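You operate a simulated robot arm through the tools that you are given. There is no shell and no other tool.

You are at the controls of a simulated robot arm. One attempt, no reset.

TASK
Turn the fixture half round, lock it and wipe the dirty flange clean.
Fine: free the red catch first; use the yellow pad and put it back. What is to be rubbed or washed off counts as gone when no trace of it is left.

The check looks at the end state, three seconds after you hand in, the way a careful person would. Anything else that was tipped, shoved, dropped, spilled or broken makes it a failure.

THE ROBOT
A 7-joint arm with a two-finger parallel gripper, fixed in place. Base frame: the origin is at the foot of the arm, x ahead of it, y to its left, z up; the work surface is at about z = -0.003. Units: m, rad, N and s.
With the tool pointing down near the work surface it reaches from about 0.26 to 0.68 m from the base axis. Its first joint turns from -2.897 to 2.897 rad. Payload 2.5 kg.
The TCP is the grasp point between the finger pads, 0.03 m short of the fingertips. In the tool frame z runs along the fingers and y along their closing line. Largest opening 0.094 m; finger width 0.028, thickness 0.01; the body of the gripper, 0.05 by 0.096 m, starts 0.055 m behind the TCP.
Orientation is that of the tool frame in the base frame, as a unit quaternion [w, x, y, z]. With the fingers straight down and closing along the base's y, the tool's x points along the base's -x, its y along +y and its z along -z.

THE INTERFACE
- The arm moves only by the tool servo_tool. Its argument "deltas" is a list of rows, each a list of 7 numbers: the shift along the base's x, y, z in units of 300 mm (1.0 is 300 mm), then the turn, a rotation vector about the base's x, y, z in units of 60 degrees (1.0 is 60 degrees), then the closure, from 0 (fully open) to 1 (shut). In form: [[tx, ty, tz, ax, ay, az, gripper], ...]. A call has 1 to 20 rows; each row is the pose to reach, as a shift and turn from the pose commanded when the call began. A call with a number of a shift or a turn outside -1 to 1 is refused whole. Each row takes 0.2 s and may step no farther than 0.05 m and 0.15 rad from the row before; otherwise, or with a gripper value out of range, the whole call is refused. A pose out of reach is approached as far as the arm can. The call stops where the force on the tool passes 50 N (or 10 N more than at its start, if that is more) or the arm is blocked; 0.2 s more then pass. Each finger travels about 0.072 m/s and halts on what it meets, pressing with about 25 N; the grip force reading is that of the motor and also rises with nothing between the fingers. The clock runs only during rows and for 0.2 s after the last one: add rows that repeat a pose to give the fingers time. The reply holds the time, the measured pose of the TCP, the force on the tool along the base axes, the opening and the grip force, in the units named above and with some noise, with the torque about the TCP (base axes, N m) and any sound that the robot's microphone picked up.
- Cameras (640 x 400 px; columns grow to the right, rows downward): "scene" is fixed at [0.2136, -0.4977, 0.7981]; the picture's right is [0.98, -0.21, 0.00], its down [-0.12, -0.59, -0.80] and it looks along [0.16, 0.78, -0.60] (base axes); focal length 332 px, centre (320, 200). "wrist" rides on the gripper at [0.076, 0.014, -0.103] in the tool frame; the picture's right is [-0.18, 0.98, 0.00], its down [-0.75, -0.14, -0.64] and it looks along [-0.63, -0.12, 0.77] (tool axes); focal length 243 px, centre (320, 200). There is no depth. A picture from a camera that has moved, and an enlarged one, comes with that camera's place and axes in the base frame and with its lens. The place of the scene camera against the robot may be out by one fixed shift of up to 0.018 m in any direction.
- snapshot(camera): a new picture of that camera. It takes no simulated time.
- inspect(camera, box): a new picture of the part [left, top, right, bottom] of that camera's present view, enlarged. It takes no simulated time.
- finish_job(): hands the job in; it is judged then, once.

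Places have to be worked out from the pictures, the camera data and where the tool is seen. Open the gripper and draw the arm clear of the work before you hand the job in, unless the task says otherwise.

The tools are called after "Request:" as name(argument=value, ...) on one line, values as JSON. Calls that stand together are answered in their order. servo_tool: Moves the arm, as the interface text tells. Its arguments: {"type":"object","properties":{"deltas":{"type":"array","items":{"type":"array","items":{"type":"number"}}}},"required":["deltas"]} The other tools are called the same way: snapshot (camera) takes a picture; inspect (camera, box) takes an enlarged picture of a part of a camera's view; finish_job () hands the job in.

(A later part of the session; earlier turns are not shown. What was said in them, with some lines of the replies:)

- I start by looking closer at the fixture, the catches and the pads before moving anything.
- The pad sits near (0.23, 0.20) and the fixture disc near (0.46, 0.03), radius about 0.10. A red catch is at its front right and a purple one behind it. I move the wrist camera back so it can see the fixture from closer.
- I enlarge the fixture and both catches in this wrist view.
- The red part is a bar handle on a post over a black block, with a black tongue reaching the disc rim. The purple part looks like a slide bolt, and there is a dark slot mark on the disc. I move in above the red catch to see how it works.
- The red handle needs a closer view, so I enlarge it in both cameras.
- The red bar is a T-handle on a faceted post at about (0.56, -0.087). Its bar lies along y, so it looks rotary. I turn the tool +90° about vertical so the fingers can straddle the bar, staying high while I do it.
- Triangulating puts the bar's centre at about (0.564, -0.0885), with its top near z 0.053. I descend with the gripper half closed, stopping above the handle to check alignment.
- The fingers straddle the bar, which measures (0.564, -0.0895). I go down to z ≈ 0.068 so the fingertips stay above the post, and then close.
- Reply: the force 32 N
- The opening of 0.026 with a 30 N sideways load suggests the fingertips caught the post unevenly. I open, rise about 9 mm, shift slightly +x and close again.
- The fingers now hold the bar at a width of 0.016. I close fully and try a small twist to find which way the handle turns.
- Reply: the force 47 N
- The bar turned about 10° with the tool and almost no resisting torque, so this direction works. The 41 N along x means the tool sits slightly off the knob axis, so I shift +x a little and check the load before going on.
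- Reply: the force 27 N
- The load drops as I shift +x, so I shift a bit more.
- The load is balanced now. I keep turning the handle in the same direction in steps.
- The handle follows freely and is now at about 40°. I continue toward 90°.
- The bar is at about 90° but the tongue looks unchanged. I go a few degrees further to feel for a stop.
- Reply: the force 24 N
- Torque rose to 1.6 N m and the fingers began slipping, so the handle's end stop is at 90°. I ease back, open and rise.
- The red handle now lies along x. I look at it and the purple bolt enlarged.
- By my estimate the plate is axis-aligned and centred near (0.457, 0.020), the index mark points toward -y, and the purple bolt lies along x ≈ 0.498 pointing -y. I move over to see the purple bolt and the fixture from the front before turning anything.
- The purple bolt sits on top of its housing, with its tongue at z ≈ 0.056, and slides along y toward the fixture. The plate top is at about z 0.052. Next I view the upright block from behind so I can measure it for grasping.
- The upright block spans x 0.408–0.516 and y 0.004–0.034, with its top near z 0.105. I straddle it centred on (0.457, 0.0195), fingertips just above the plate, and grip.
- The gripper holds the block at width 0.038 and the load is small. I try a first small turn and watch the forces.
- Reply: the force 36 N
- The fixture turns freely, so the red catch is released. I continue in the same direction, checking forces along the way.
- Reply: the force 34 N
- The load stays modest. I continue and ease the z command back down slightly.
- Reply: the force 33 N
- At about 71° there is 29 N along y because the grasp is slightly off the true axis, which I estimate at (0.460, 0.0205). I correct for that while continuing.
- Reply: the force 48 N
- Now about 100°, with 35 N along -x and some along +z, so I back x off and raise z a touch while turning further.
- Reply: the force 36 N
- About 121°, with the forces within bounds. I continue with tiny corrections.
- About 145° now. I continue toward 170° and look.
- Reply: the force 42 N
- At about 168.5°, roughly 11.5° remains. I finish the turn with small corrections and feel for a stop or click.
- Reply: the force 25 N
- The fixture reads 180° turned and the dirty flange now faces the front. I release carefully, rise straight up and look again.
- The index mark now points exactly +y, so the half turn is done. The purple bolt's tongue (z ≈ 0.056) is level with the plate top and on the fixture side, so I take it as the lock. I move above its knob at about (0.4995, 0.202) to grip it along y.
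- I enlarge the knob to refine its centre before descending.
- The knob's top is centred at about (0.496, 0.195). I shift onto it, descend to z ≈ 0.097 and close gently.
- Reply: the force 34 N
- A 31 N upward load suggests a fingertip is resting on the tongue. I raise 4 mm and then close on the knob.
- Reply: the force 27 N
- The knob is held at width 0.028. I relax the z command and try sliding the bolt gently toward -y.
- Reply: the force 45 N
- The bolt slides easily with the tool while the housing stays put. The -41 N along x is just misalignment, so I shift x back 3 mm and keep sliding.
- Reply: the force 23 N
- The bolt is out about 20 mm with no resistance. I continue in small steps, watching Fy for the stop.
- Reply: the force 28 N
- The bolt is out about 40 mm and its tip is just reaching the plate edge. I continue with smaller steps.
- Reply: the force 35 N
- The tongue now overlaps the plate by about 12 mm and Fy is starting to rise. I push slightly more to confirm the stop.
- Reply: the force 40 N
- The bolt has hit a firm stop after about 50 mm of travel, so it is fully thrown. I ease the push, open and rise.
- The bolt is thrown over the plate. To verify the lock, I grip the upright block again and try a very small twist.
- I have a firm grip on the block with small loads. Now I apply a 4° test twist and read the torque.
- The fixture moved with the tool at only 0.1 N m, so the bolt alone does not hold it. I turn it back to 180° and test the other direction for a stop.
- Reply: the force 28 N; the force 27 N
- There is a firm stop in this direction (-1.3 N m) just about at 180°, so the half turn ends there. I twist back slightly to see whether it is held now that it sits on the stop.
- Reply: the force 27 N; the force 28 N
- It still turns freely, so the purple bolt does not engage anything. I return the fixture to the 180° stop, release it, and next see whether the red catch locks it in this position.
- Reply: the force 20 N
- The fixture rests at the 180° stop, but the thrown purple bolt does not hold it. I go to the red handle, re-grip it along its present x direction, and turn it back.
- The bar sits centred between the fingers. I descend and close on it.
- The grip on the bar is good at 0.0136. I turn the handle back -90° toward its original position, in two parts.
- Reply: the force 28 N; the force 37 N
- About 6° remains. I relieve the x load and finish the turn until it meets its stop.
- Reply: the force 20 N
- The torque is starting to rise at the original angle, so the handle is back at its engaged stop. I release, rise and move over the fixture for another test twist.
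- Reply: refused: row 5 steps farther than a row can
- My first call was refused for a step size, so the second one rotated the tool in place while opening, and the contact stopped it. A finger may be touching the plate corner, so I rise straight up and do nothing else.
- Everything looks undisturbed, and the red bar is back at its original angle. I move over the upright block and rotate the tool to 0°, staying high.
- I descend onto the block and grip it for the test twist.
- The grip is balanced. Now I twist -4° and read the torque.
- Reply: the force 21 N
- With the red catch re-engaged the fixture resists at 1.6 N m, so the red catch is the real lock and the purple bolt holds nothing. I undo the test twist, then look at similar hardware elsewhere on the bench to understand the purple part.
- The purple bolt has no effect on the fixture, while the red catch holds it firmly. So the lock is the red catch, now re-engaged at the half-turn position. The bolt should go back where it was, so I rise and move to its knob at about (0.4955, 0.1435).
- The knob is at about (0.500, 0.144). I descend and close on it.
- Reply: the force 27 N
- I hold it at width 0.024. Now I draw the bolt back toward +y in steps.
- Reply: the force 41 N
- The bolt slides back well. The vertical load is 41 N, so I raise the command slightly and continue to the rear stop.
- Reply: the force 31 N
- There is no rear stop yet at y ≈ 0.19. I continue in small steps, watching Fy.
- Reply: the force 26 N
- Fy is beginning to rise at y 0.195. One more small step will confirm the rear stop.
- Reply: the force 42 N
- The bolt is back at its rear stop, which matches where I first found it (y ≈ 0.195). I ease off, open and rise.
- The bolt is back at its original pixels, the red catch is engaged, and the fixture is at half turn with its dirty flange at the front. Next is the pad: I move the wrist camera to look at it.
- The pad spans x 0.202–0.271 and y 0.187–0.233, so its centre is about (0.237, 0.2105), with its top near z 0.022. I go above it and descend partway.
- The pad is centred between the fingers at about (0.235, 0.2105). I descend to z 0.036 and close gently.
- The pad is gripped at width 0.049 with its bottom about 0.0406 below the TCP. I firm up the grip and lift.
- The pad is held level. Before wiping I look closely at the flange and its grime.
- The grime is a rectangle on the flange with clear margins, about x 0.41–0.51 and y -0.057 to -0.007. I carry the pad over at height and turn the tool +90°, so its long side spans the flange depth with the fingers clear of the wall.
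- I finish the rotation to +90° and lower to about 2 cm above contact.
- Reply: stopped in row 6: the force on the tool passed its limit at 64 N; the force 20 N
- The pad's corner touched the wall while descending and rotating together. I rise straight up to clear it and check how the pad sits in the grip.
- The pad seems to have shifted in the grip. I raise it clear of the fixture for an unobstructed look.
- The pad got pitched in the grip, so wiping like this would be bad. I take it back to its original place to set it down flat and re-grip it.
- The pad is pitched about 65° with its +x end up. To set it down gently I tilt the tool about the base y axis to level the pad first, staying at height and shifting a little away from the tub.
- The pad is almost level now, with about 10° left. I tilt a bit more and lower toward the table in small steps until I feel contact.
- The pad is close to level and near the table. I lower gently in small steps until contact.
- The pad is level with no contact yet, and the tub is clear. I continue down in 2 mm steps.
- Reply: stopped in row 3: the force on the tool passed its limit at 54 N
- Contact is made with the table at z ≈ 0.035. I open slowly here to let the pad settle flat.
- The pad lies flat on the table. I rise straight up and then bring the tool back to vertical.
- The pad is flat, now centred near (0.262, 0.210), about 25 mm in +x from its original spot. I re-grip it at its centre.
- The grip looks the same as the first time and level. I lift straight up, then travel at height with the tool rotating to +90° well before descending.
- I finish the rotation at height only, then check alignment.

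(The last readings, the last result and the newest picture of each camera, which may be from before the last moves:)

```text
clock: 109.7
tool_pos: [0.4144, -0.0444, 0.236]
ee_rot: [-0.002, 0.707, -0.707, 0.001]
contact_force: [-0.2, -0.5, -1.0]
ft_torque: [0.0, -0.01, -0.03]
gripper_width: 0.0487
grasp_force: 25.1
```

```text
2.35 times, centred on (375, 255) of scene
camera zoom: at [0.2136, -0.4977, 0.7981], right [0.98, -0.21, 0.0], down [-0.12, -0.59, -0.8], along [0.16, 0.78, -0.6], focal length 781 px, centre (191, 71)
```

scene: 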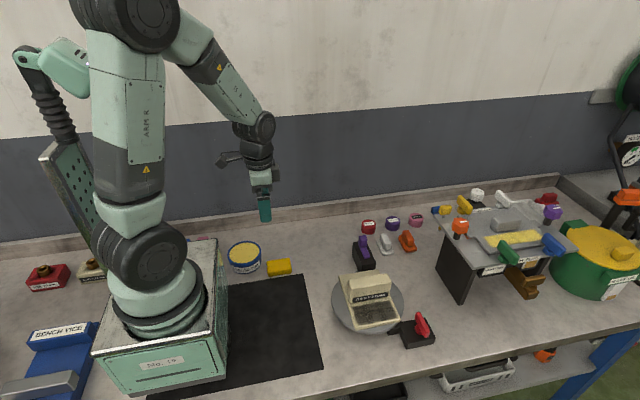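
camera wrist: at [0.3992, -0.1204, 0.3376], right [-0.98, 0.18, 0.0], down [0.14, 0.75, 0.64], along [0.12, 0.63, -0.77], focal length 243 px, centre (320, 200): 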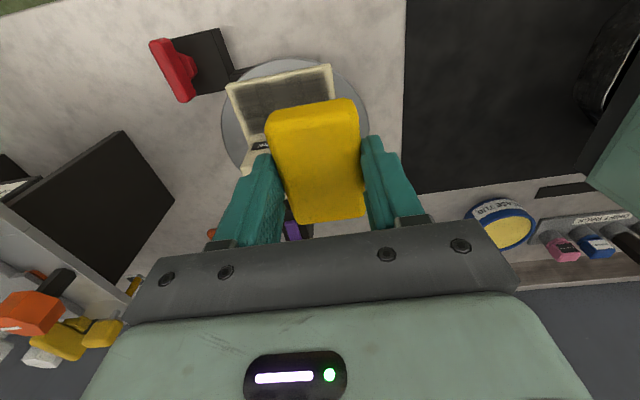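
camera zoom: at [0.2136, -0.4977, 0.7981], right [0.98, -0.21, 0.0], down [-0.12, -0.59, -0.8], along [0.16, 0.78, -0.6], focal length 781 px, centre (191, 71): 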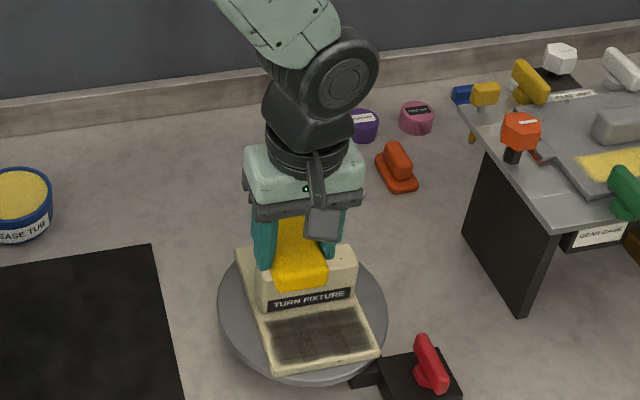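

The pad is level and aligned, with about 9 mm to the wall. I descend vertically to just above contact.

Request:
servo_tool(deltas=[[0, 0, -0.13, 0, 0, 0, 0.9], [0, 0, -0.26, 0, 0, 0, 0.9], [0, 0, -0.36, 0, 0, 0, 0.9], [0, 0, -0.43, 0, 0, 0, 0.9], [0, 0, -0.45, 0, 0, 0, 0.9]])

Request:
inspect(camera="scene", box=[320, 230, 440, 340])

Request:
snapshot(camera="wrist")

```text
clock: 110.9
tool_pos: [0.4178, -0.0423, 0.0995]
ee_rot: [0.001, -0.707, 0.708, 0.0]
contact_force: [0.7, -0.4, -1.3]
ft_torque: [0.02, -0.02, 0.0]
gripper_width: 0.0489
grasp_force: 25.7
```

```text
3.64 times, centred on (380, 285) of scene
camera zoom: at [0.2136, -0.4977, 0.7981], right [0.98, -0.21, 0.0], down [-0.12, -0.59, -0.8], along [0.16, 0.78, -0.6], focal length 1207 px, centre (102, -109)
```

zoom: 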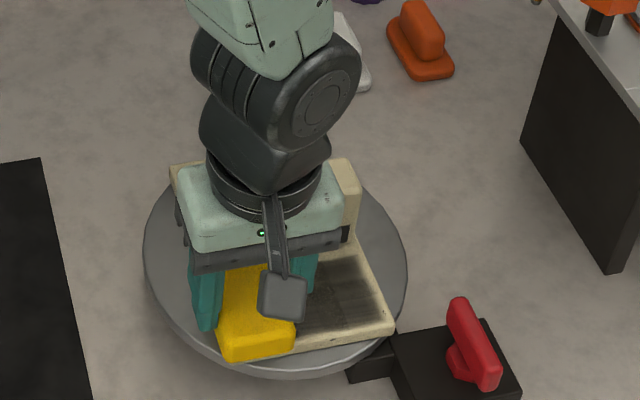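

```text
taken
camera wrist: at [0.4007, -0.1194, 0.2012], right [-0.98, 0.19, 0.0], down [0.14, 0.75, 0.64], along [0.12, 0.63, -0.77], focal length 243 px, centre (320, 200)
```

wrist: 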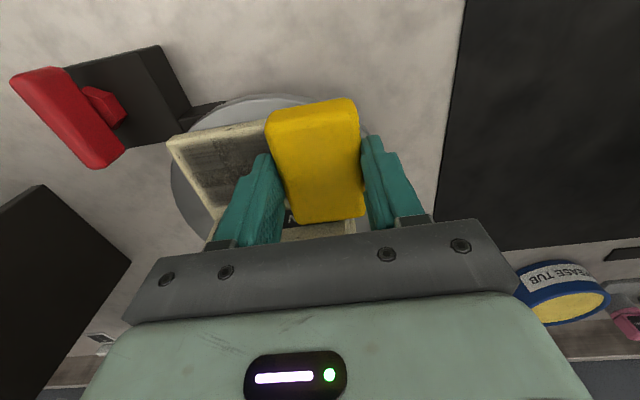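

The pad hovers over the left part of the flange. I lower in about 1.5 mm steps to find contact.

Request:
servo_tool(deltas=[[0, 0, -0.008, 0, 0, 0, 0.9], [0, 0, -0.014, 0, 0, 0, 0.9], [0, 0, -0.02, 0, 0, 0, 0.9]])

```text
clock: 111.7
tool_pos: [0.4139, -0.0451, 0.0943]
ee_rot: [0.002, -0.706, 0.708, 0.0]
contact_force: [0.4, -0.8, -1.2]
ft_torque: [0.0, -0.01, -0.05]
gripper_width: 0.0492
grasp_force: 24.9
```

Request:
servo_tool(deltas=[[0, 0, -0.004, 0, 0, 0, 0.9], [0, 0, -0.008, 0, 0, 0, 0.9], [0, 0, -0.011, 0, 0, 0, 0.9]])

```text
clock: 112.5
tool_pos: [0.4142, -0.0447, 0.0924]
ee_rot: [0.002, -0.706, 0.708, -0.001]
contact_force: [-7.3, 0.8, 30.1]
ft_torque: [0.28, 0.37, 0.14]
gripper_width: 0.0491
grasp_force: 25.0
```

Contact is at z ≈ 0.0925 with about 30 N. I relax slightly and sweep: first to the left edge, then across to the right, watching the forces.

Request:
servo_tool(deltas=[[-0.02, 0, 0.003, 0, 0, 0, 0.9], [-0.04, 0, 0.003, 0, 0, 0, 0.9], [-0.02, 0.003, 0.003, 0, 0, 0, 0.9], [0.01, 0.006, 0.003, 0, 0, 0, 0.9], [0.04, 0.008, 0.003, 0, 0, 0, 0.9], [0.07, 0.01, 0.003, 0, 0, 0, 0.9]])

Request:
snapshot(camera="wrist")

Request:
inspect(camera="scene", box=[320, 230, 440, 340])

```text
clock: 113.9
tool_pos: [0.4343, -0.0409, 0.093]
ee_rot: [0.002, -0.706, 0.708, -0.001]
contact_force: [-1.8, -0.2, 2.7]
ft_torque: [-0.06, 0.1, -0.05]
gripper_width: 0.0489
grasp_force: 25.3
```

```text
taken
camera wrist: at [0.4194, -0.1171, 0.1946], right [-0.98, 0.19, 0.0], down [0.14, 0.75, 0.64], along [0.12, 0.63, -0.76], focal length 243 px, centre (320, 200)
```

wrist: 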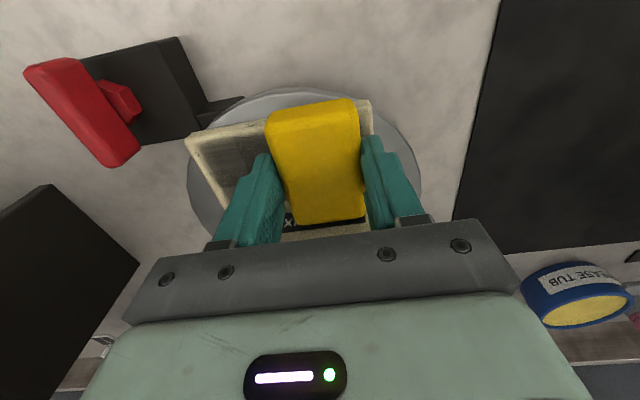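

```text
3.64 times, centred on (380, 285) of scene
camera zoom: at [0.2136, -0.4977, 0.7981], right [0.98, -0.21, 0.0], down [-0.12, -0.59, -0.8], along [0.16, 0.78, -0.6], focal length 1207 px, centre (102, -109)
```

zoom: 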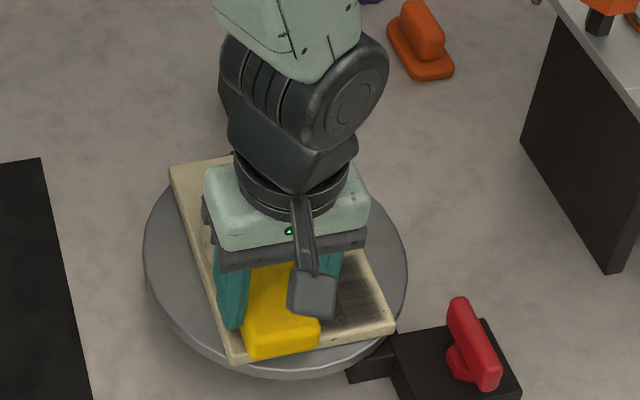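

The force is light at 3 N. I press a touch more and sweep on to the right edge and back.

Request:
servo_tool(deltas=[[0.03, 0, -0.002, 0, 0, 0, 0.9], [0.06, 0, -0.002, 0, 0, 0, 0.9], [0.09, 0, -0.002, 0, 0, 0, 0.9], [0.12, 0, -0.002, 0, 0, 0, 0.9], [0.15, 0, -0.002, 0, 0, 0, 0.9], [0.18, 0, -0.002, 0, 0, 0, 0.9], [0.21, 0, -0.002, 0, 0, 0, 0.9], [0.23, 0, -0.002, 0, 0, 0, 0.9]])

Request:
inspect(camera="scene", box=[320, 230, 440, 340])

Request:
snapshot(camera="wrist")

```text
clock: 115.7
tool_pos: [0.5049, -0.0414, 0.0912]
ee_rot: [0.001, -0.707, 0.707, -0.001]
contact_force: [-9.3, -2.4, 21.4]
ft_torque: [0.0, 0.42, 0.06]
gripper_width: 0.0491
grasp_force: 24.5
```

```text
3.64 times, centred on (380, 285) of scene
camera zoom: at [0.2136, -0.4977, 0.7981], right [0.98, -0.21, 0.0], down [-0.12, -0.59, -0.8], along [0.16, 0.78, -0.6], focal length 1207 px, centre (102, -109)
```

zoom: 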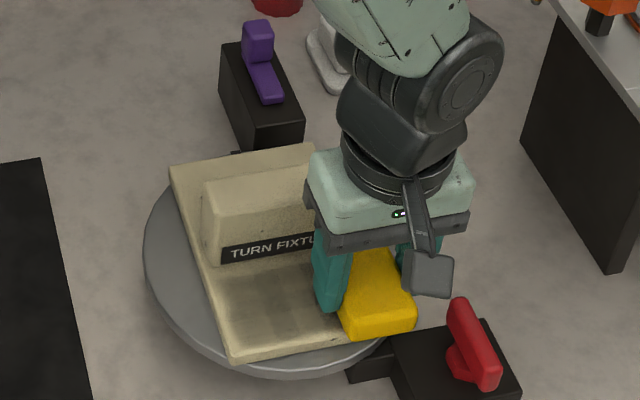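

```text
taken
camera wrist: at [0.4891, -0.1176, 0.1933], right [-0.98, 0.19, 0.0], down [0.14, 0.75, 0.64], along [0.12, 0.63, -0.77], focal length 243 px, centre (320, 200)
```

wrist: 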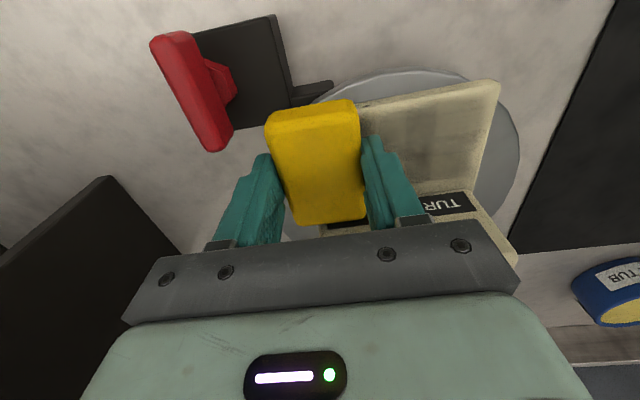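

Most of the grime has faded after one pass at about 20 N. I sweep back left with the pad shifted slightly closer to the wall.

Request:
servo_tool(deltas=[[-0.005, 0.012, -0.001, 0, 0, 0, 0.9], [-0.03, 0.012, -0.001, 0, 0, 0, 0.9], [-0.06, 0.012, -0.001, 0, 0, 0, 0.9], [-0.09, 0.012, -0.001, 0, 0, 0, 0.9], [-0.12, 0.012, -0.001, 0, 0, 0, 0.9], [-0.15, 0.012, -0.001, 0, 0, 0, 0.9], [-0.18, 0.012, -0.001, 0, 0, 0, 0.9], [-0.21, 0.012, -0.001, 0, 0, 0, 0.9], [-0.24, 0.012, -0.001, 0, 0, 0, 0.9], [-0.27, 0.012, -0.001, 0, 0, 0, 0.9], [-0.3, 0.012, -0.001, 0, 0, 0, 0.9], [-0.34, 0.012, -0.001, 0, 0, 0, 0.9]])

Request:
inspect(camera="scene", box=[320, 230, 440, 340])

```text
clock: 118.3
tool_pos: [0.3986, -0.0391, 0.0917]
ee_rot: [0.0, -0.707, 0.707, 0.002]
contact_force: [0.8, 0.3, 1.2]
ft_torque: [0.0, -0.07, -0.03]
gripper_width: 0.0487
grasp_force: 24.9
```

```text
3.64 times, centred on (380, 285) of scene
camera zoom: at [0.2136, -0.4977, 0.7981], right [0.98, -0.21, 0.0], down [-0.12, -0.59, -0.8], along [0.16, 0.78, -0.6], focal length 1207 px, centre (102, -109)
```

zoom: 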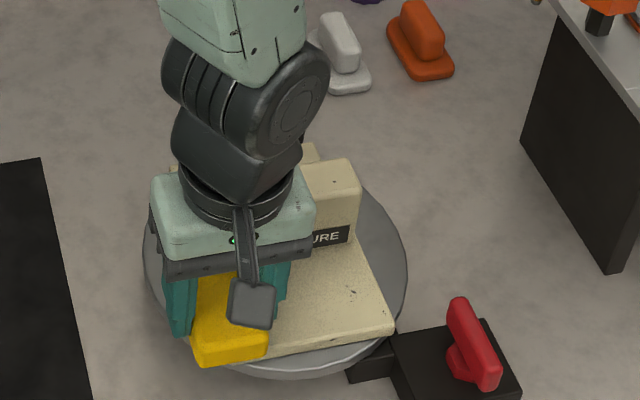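

The right part looks clean, but the left end had only light pressure. I press about 1 mm deeper and make another pass to the right.

Request:
servo_tool(deltas=[[0, 0, -0.003, 0, 0, 0, 0.9], [0.02, 0, -0.004, 0, 0, 0, 0.9], [0.0, 0, -0.004, 0, 0, 0, 0.9], [0.03, 0, -0.004, 0, 0, 0, 0.9], [0.06, 0, -0.004, 0, 0, 0, 0.9], [0.09, 0, -0.004, 0, 0, 0, 0.9], [0.12, 0, -0.003, 0, 0, 0, 0.9], [0.15, 0, -0.003, 0, 0, 0, 0.9], [0.18, 0, -0.002, 0, 0, 0, 0.9], [0.21, 0, -0.002, 0, 0, 0, 0.9], [0.24, 0, -0.001, 0, 0, 0, 0.9], [0.27, 0, 0, 0, 0, 0, 0.9], [0.3, 0, 0, 0, 0, 0, 0.9], [0.34, 0, 0, 0, 0, 0, 0.9]])

Request:
inspect(camera="scene", box=[320, 230, 440, 340])

Request:
inspect(camera="wrist", box=[320, 60, 540, 230])

```text
clock: 121.3
tool_pos: [0.5044, -0.0395, 0.092]
ee_rot: [-0.002, 0.707, -0.707, 0.0]
contact_force: [-11.6, -7.2, 17.3]
ft_torque: [-0.32, 0.5, 0.19]
gripper_width: 0.0491
grasp_force: 25.2
```

```text
3.64 times, centred on (380, 285) of scene
camera zoom: at [0.2136, -0.4977, 0.7981], right [0.98, -0.21, 0.0], down [-0.12, -0.59, -0.8], along [0.16, 0.78, -0.6], focal length 1207 px, centre (102, -109)
```

zoom: 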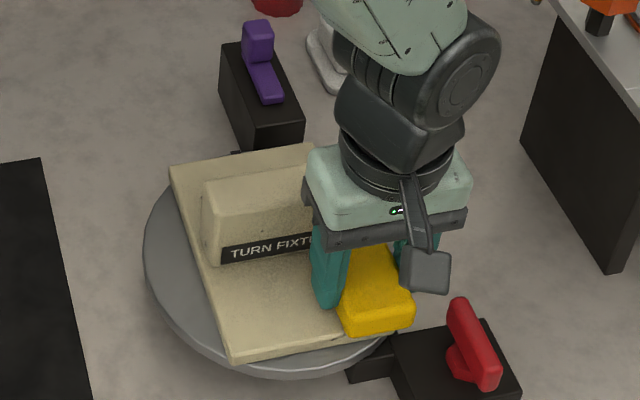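

```text
2.35 times, centred on (430, 145) of wrist
camera zoom: at [0.489, -0.1146, 0.1926], right [-0.98, 0.18, 0.0], down [0.14, 0.75, 0.64], along [0.12, 0.63, -0.77], focal length 571 px, centre (61, 329)
```

zoom: 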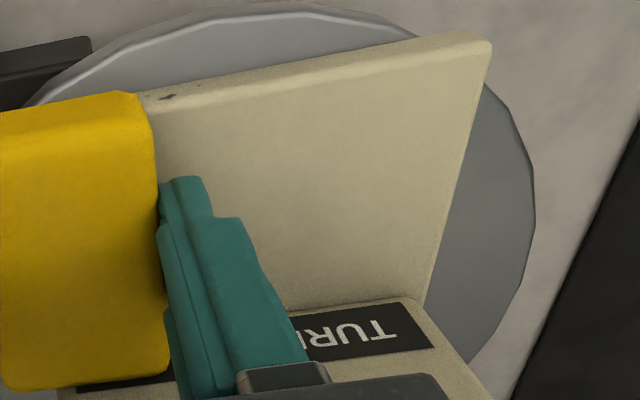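

The flange looks clean, but I make one more full pass closer to the wall to be sure nothing is left.

Request:
servo_tool(deltas=[[0, 0.006, -0.002, 0, 0, 0, 0.9], [-0.03, 0.008, -0.002, 0, 0, 0, 0.9], [-0.06, 0.008, -0.002, 0, 0, 0, 0.9], [-0.09, 0.008, -0.003, 0, 0, 0, 0.9], [-0.12, 0.008, -0.003, 0, 0, 0, 0.9], [-0.15, 0.008, -0.004, 0, 0, 0, 0.9], [-0.18, 0.008, -0.004, 0, 0, 0, 0.9], [-0.21, 0.008, -0.005, 0, 0, 0, 0.9], [-0.24, 0.008, -0.005, 0, 0, 0, 0.9], [-0.27, 0.008, -0.005, 0, 0, 0, 0.9], [-0.3, 0.008, -0.005, 0, 0, 0, 0.9], [-0.34, 0.008, -0.005, 0, 0, 0, 0.9]])

Request:
inspect(camera="scene", box=[320, 230, 440, 340])

```text
clock: 123.9
tool_pos: [0.4034, -0.0366, 0.0912]
ee_rot: [0.001, -0.706, 0.708, -0.002]
contact_force: [12.3, -26.4, -0.6]
ft_torque: [-0.65, -0.26, -0.71]
gripper_width: 0.049
grasp_force: 24.8
```

```text
3.64 times, centred on (380, 285) of scene
camera zoom: at [0.2136, -0.4977, 0.7981], right [0.98, -0.21, 0.0], down [-0.12, -0.59, -0.8], along [0.16, 0.78, -0.6], focal length 1207 px, centre (102, -109)
```

zoom: 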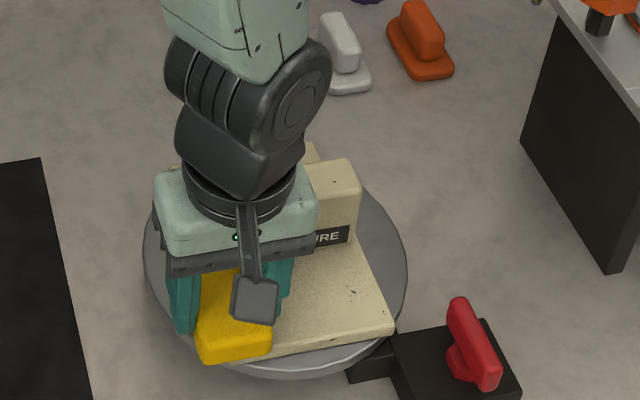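

The pad met the wall with 26 N, so the strip beside the wall was reached. I back off in -y and then lift the pad to inspect the whole flange.

Request:
servo_tool(deltas=[[0.0, -0.02, 0.003, 0, 0, 0, 0.9], [0.03, -0.02, 0.0, 0, 0, 0, 0.9], [0.06, -0.02, 0.0, 0, 0, 0, 0.9], [0.06, -0.03, 0.05, 0, 0, 0, 0.9], [0.06, -0.06, 0.15, 0, 0, 0, 0.9], [0.06, -0.1, 0.3, 0, 0, 0, 0.9], [0.06, -0.1, 0.42, 0, 0, 0, 0.9], [0.06, -0.1, 0.42, 0, 0, 0, 0.9]])

Request:
inspect(camera="scene", box=[330, 230, 430, 340])

Request:
snapshot(camera="wrist")

```text
clock: 125.7
tool_pos: [0.4211, -0.0654, 0.2178]
ee_rot: [0.002, -0.706, 0.708, 0.0]
contact_force: [0.0, 0.3, -0.5]
ft_torque: [-0.01, 0.02, 0.02]
gripper_width: 0.0489
grasp_force: 25.4
```

```text
3.64 times, centred on (380, 285) of scene
camera zoom: at [0.2136, -0.4977, 0.7981], right [0.98, -0.21, 0.0], down [-0.12, -0.59, -0.8], along [0.16, 0.78, -0.6], focal length 1207 px, centre (102, -109)
```

zoom: 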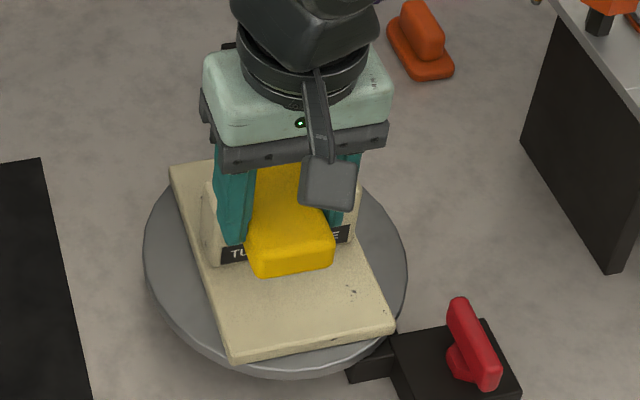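

```text
taken
camera wrist: at [0.4052, -0.141, 0.32], right [-0.98, 0.19, 0.0], down [0.14, 0.75, 0.64], along [0.12, 0.63, -0.77], focal length 243 px, centre (320, 200)
```

wrist: 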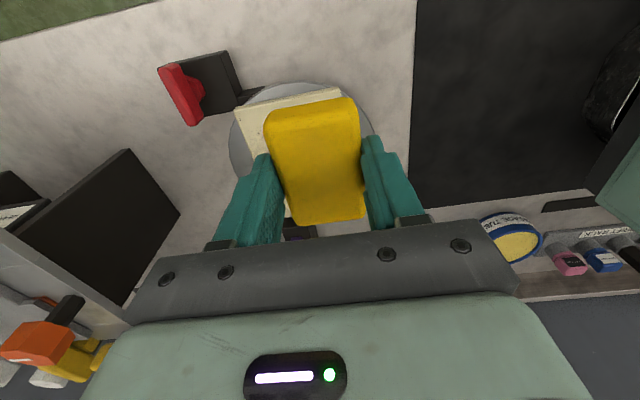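

The flange appears clean. I carry the pad toward its original place at height, unwinding the rotation, and will inspect the flange unobstructed.

Request:
servo_tool(deltas=[[-0.05, 0.07, 0.05, 0, 0, -0.1, 0.9], [-0.11, 0.16, 0.05, 0, 0, -0.2, 0.9], [-0.17, 0.25, 0.05, 0, 0, -0.3, 0.9], [-0.23, 0.34, 0.05, 0, 0, -0.4, 0.9], [-0.29, 0.43, 0.05, 0, 0, -0.5, 0.9], [-0.35, 0.52, 0.05, 0, 0, -0.6, 0.9], [-0.41, 0.61, 0.05, 0, 0, -0.7, 0.9], [-0.47, 0.7, 0.05, 0, 0, -0.8, 0.9], [-0.53, 0.79, 0.05, 0, 0, -0.9, 0.9], [-0.59, 0.88, 0.05, 0, 0, -0.96, 0.9], [-0.625, 0.921, 0.05, 0, 0, -0.96, 0.9], [-0.625, 0.921, 0.05, 0, 0, -0.96, 0.9]])

Request:
inspect(camera="scene", box=[330, 265, 420, 335])

```text
clock: 128.3
tool_pos: [0.2329, 0.2134, 0.2306]
ee_rot: [0.001, -0.278, 0.961, -0.001]
contact_force: [-0.1, 0.1, 0.2]
ft_torque: [0.01, 0.02, -0.03]
gripper_width: 0.0489
grasp_force: 25.0
```

```text
5.71 times, centred on (375, 300) of scene
camera zoom: at [0.2136, -0.4977, 0.7981], right [0.98, -0.21, 0.0], down [-0.12, -0.59, -0.8], along [0.16, 0.78, -0.6], focal length 1897 px, centre (6, -371)
```

zoom: 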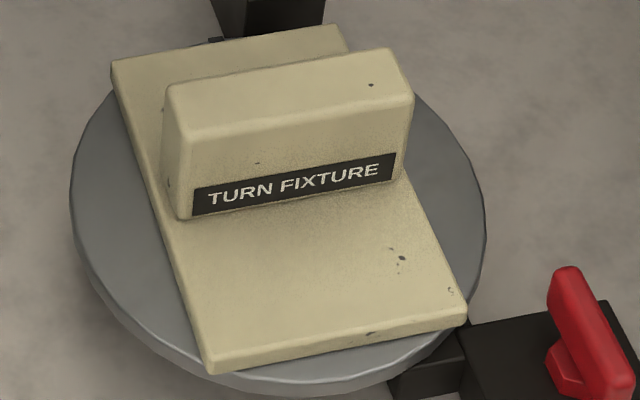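

The grime is gone. I zoom in on the small specks near the right edge to see whether they are paint chips or residue.

Request:
inspect(camera="scene", box=[350, 295, 415, 335])

Request:
inspect(camera="scene", box=[345, 265, 400, 300])

```text
9.85 times, centred on (382, 315) of scene
camera zoom: at [0.2136, -0.4977, 0.7981], right [0.98, -0.21, 0.0], down [-0.12, -0.59, -0.8], along [0.16, 0.78, -0.6], focal length 3269 px, centre (-295, -932)
```

zoom: 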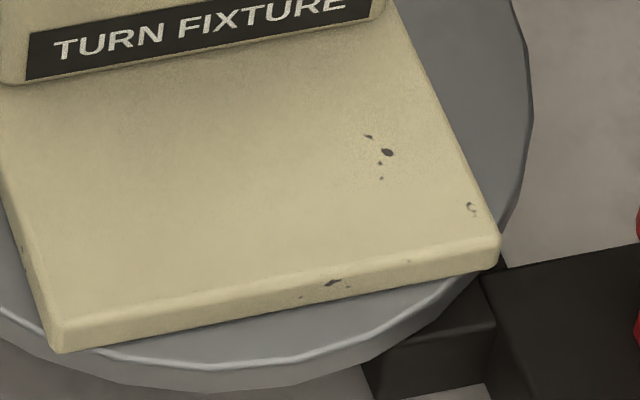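

```text
11.43 times, centred on (372, 282) of scene
camera zoom: at [0.2136, -0.4977, 0.7981], right [0.98, -0.21, 0.0], down [-0.12, -0.59, -0.8], along [0.16, 0.78, -0.6], focal length 3795 px, centre (-280, -743)
```

zoom: 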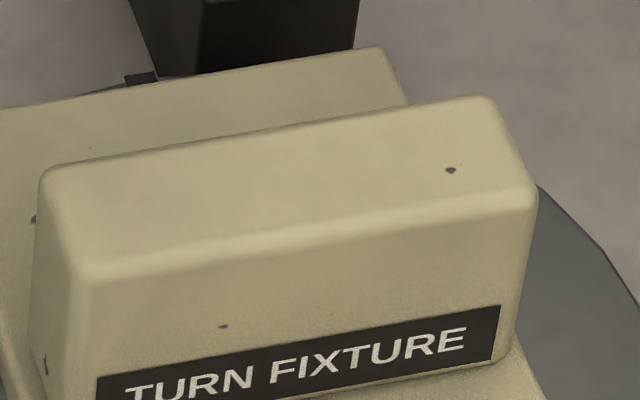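

Those specks are paint chips like others all over the casting, so the flange is clean. I finish rotating to 0° at height and check the pad before lowering.

Request:
servo_tool(deltas=[[0, -0.003, 0, 0, 0, -0.12, 0.9], [0, -0.006, 0, 0, 0, -0.24, 0.9], [0.002, -0.008, 0, 0, 0, -0.36, 0.9], [0.002, -0.008, 0, 0, 0, -0.48, 0.9], [0.002, -0.008, 0, 0, 0, -0.538, 0.9], [0.002, -0.008, 0, 0, 0, -0.538, 0.9]])

Request:
snapshot(camera="wrist")

Request:
inspect(camera="scene", box=[210, 170, 350, 290])

```text
clock: 129.7
tool_pos: [0.2333, 0.2092, 0.2311]
ee_rot: [0.001, 0.0, 1.0, -0.002]
contact_force: [0.2, 0.2, -0.7]
ft_torque: [-0.02, 0.02, -0.01]
gripper_width: 0.0489
grasp_force: 25.2
```

```text
taken
camera wrist: at [0.1564, 0.2233, 0.3322], right [0.18, 0.98, 0.0], down [0.75, -0.14, 0.64], along [0.63, -0.12, -0.77], focal length 243 px, centre (320, 200)
```

wrist: 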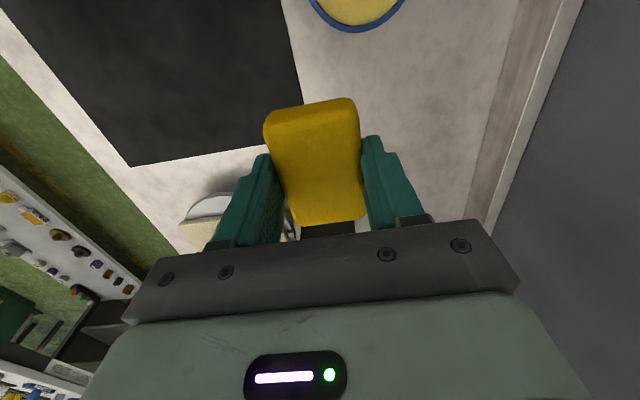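

```text
3.33 times, centred on (280, 230) of scene
camera zoom: at [0.2136, -0.4977, 0.7981], right [0.98, -0.21, 0.0], down [-0.12, -0.59, -0.8], along [0.16, 0.78, -0.6], focal length 1107 px, centre (453, 100)
```

zoom: 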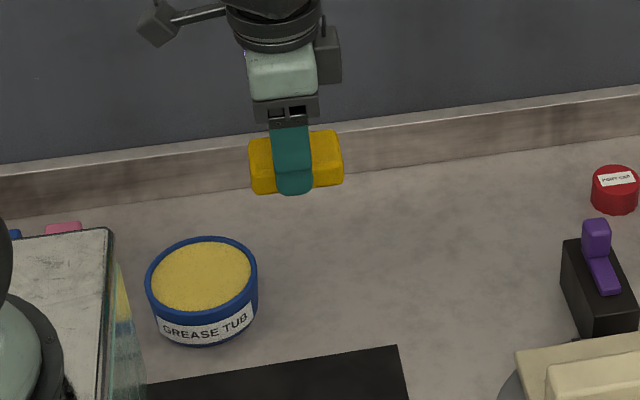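

The pad is level. I lower it over its original spot to just above the table.

Request:
servo_tool(deltas=[[0.003, 0.006, -0.14, 0, 0, 0, 0.9], [0.003, 0.006, -0.28, 0, 0, 0, 0.9], [0.003, 0.006, -0.42, 0, 0, 0, 0.9], [0.003, 0.006, -0.54, 0, 0, 0, 0.9], [0.003, 0.006, -0.61, 0, 0, 0, 0.9], [0.003, 0.006, -0.625, 0, 0, 0, 0.9], [0.003, 0.006, -0.625, 0, 0, 0, 0.9]])

```text
clock: 131.3
tool_pos: [0.234, 0.2083, 0.0446]
ee_rot: [0.001, 0.001, 1.0, -0.002]
contact_force: [0.0, 0.4, 0.4]
ft_torque: [0.01, -0.03, 0.0]
gripper_width: 0.0489
grasp_force: 24.9
```

No contact yet at z 0.045. I lower the last few millimetres with a 2 mm correction in y.

Request:
servo_tool(deltas=[[0, 0.006, -0.01, 0, 0, 0, 0.9], [0, 0.006, -0.018, 0, 0, 0, 0.9], [0, 0.006, -0.023, 0, 0, 0, 0.9]])

Request:
inspect(camera="scene", box=[230, 210, 330, 290])

```text
clock: 132.1
tool_pos: [0.2346, 0.2116, 0.0381]
ee_rot: [0.001, -0.001, 1.0, -0.001]
contact_force: [0.8, 0.3, -0.2]
ft_torque: [0.0, 0.02, 0.01]
gripper_width: 0.0489
grasp_force: 24.3
```

```text
5.00 times, centred on (280, 250) of scene
camera zoom: at [0.2136, -0.4977, 0.7981], right [0.98, -0.21, 0.0], down [-0.12, -0.59, -0.8], along [0.16, 0.78, -0.6], focal length 1660 px, centre (520, -50)
```

zoom: 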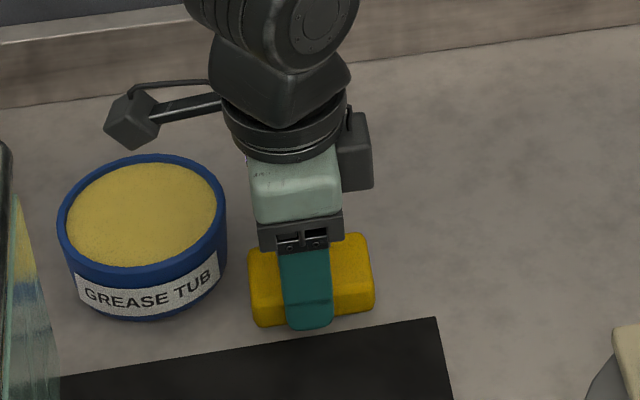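

Almost there. I lower another 1–2 mm to touch and then open.

Request:
servo_tool(deltas=[[0, 0, -0.004, 0, 0, 0, 0.9], [0, 0, -0.007, 0, 0, 0, 0.9]])

```text
clock: 132.7
tool_pos: [0.2342, 0.2122, 0.0355]
ee_rot: [0.002, -0.001, 1.0, -0.003]
contact_force: [-0.2, 0.4, -1.1]
ft_torque: [0.01, 0.03, -0.04]
gripper_width: 0.0487
grasp_force: 25.1
```

Still no contact, as wiping must have nudged the pad slightly up in the grip. I continue down in tiny steps.

Request:
servo_tool(deltas=[[0, 0, -0.003, 0, 0, 0, 0.9], [0, 0, -0.006, 0, 0, 0, 0.9]])

```text
clock: 133.3
tool_pos: [0.2332, 0.2106, 0.0332]
ee_rot: [0.001, -0.001, 1.0, -0.001]
contact_force: [-0.2, -1.0, -0.7]
ft_torque: [-0.01, 0.01, -0.02]
gripper_width: 0.0487
grasp_force: 25.1
```

Request:
servo_tool(deltas=[[0, 0, -0.004, 0, 0, 0, 0.9], [0, 0, -0.008, 0, 0, 0, 0.9]])

Request:
inspect(camera="scene", box=[250, 240, 310, 290])

```text
clock: 133.9
tool_pos: [0.2342, 0.2122, 0.0337]
ee_rot: [0.001, 0.0, 1.0, -0.002]
contact_force: [-2.0, -6.2, 32.7]
ft_torque: [-0.12, 0.04, -0.01]
gripper_width: 0.0493
grasp_force: 24.7
```

```text
8.00 times, centred on (280, 265) of scene
camera zoom: at [0.2136, -0.4977, 0.7981], right [0.98, -0.21, 0.0], down [-0.12, -0.59, -0.8], along [0.16, 0.78, -0.6], focal length 2656 px, centre (640, -320)
```

zoom: 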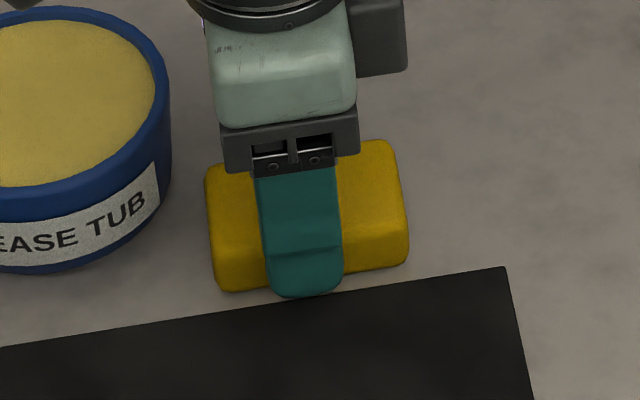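

Contact is made, and the pad is within about 2 mm of its original pixels. I relax, nudge it the remaining 2 mm, then open slowly.

Request:
servo_tool(deltas=[[0, 0, 0.008, 0, 0, 0, 0.9], [0.007, -0.005, 0.008, 0, 0, 0, 0.9], [0.007, -0.005, 0.002, 0, 0, 0, 0.9], [0.007, -0.005, 0.002, 0, 0, 0, 0.7], [0.007, -0.005, 0.002, 0, 0, 0, 0.45], [0.007, -0.005, 0.002, 0, 0, 0, 0.3], [0.007, -0.005, 0.002, 0, 0, 0, 0.1], [0.007, -0.005, 0.002, 0, 0, 0, 0]])

Request:
inspect(camera="scene", box=[250, 240, 310, 290])

```text
clock: 135.7
tool_pos: [0.2375, 0.2114, 0.0324]
ee_rot: [0.001, -0.001, 1.0, -0.002]
contact_force: [-0.6, -0.2, 0.4]
ft_torque: [-0.03, 0.0, 0.0]
gripper_width: 0.0942
grasp_force: 0.0
```

```text
8.00 times, centred on (280, 265) of scene
camera zoom: at [0.2136, -0.4977, 0.7981], right [0.98, -0.21, 0.0], down [-0.12, -0.59, -0.8], along [0.16, 0.78, -0.6], focal length 2656 px, centre (640, -320)
```

zoom: 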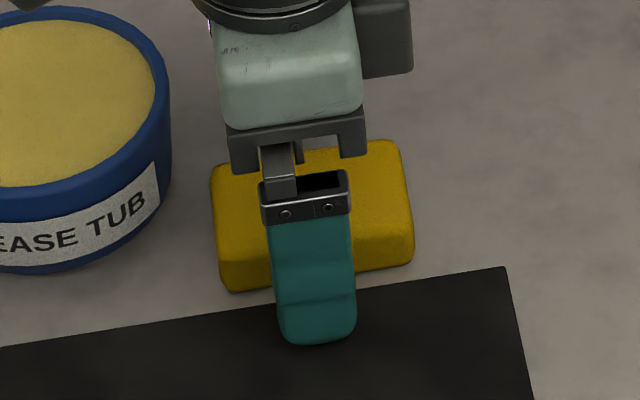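

The pad is released in place. I rise straight up and draw the arm clear.

Request:
servo_tool(deltas=[[0, 0, 0.12, 0, 0, 0, 0], [0, 0, 0.26, 0, 0, 0, 0], [0, 0, 0.4, 0, 0, 0, 0], [0, 0, 0.55, 0, 0, 0, 0], [0, 0, 0.7, 0, 0, 0, 0], [0.08, 0, 0.82, 0, 0, 0, 0], [0.16, 0, 0.9, 0, 0, 0, 0], [0.16, 0, 0.9, 0, 0, 0, 0]])

Request:
snapshot(camera="scene")

Request:
inspect(camera="scene", box=[240, 240, 320, 290])

Request:
inspect(camera="scene", box=[330, 230, 450, 350])

Request:
snapshot(camera="wrist")

```text
clock: 137.5
tool_pos: [0.2855, 0.2092, 0.3019]
ee_rot: [0.001, -0.001, 1.0, -0.003]
contact_force: [0.2, 0.9, -0.2]
ft_torque: [0.02, -0.01, -0.02]
gripper_width: 0.0941
grasp_force: 0.1
```

```text
taken
```

scene: 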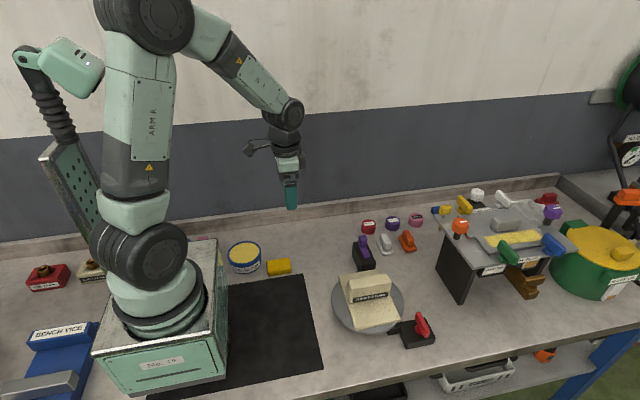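

```text
8.00 times, centred on (280, 265) of scene
camera zoom: at [0.2136, -0.4977, 0.7981], right [0.98, -0.21, 0.0], down [-0.12, -0.59, -0.8], along [0.16, 0.78, -0.6], focal length 2656 px, centre (640, -320)
```

zoom: 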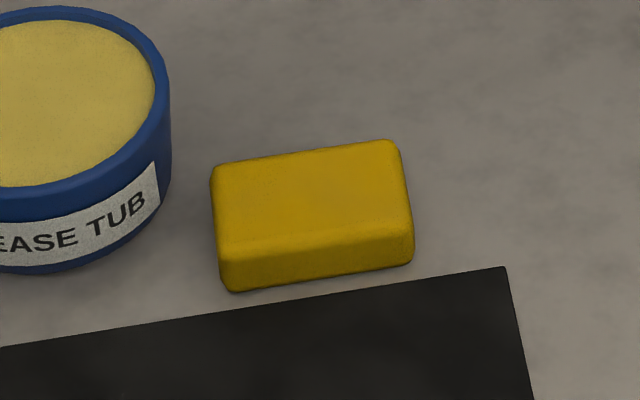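

```text
3.33 times, centred on (390, 290) of scene
camera zoom: at [0.2136, -0.4977, 0.7981], right [0.98, -0.21, 0.0], down [-0.12, -0.59, -0.8], along [0.16, 0.78, -0.6], focal length 1107 px, centre (87, -100)
```

zoom: 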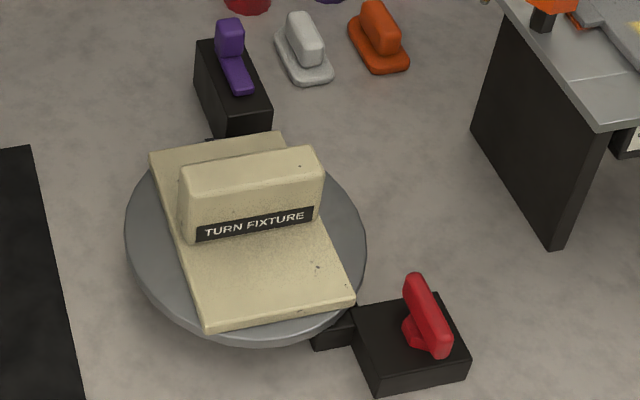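

```text
taken
camera wrist: at [0.2085, 0.2235, 0.4032], right [0.18, 0.98, 0.0], down [0.75, -0.14, 0.64], along [0.63, -0.12, -0.77], focal length 243 px, centre (320, 200)
```

wrist: 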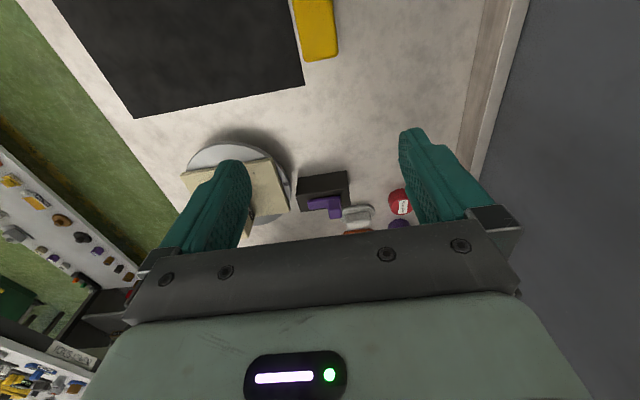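

Final state, as I see it:
- **Fixture:** turned half round, with the index mark at the back.
- **Lock:** the red catch is re-engaged, and it resisted the test twist.
- **Flange:** clean.
- **Pad:** back on its spot.
- **Purple bolt:** back at its rear stop.

The gripper is open and the arm is clear, so I hand the job in.

Request:
finish_job()

```text
The job is handed in.
```

I turned the fixture half round, locked it again with the red catch and wiped the flange clean. The yellow pad is back in its place, and I've handed the job in.

- **Lock:** I took "lock it" to mean re-engaging the red catch. A small test twist with the catch engaged met firm resistance of about 1.6 N m.
- **Purple bolt:** I first took the purple bolt for the lock and slid it out over the plate. It didn't hold the fixture, so I drew it back to its rear stop, where I had found it. If that bolt was meant to be the lock, this step is wrong.
- **Flange:** After several passes no grime shows in the scene camera. The few dark specks left look like paint chips, the same as elsewhere on the casting.
- **Pad:** The pad tipped in the grip when it caught the upright block on the way down. I set it down flat, gripped it again and carried on. It ended within about 2 mm of where it started.
- **Unplanned contact:** After re-engaging the red catch, one of my moves was refused and the next ran from the wrong place. The fingers swung round while opening and stopped against something, probably the plate corner. Nothing looked disturbed afterwards, and the test twist that confirmed the lock came after this.
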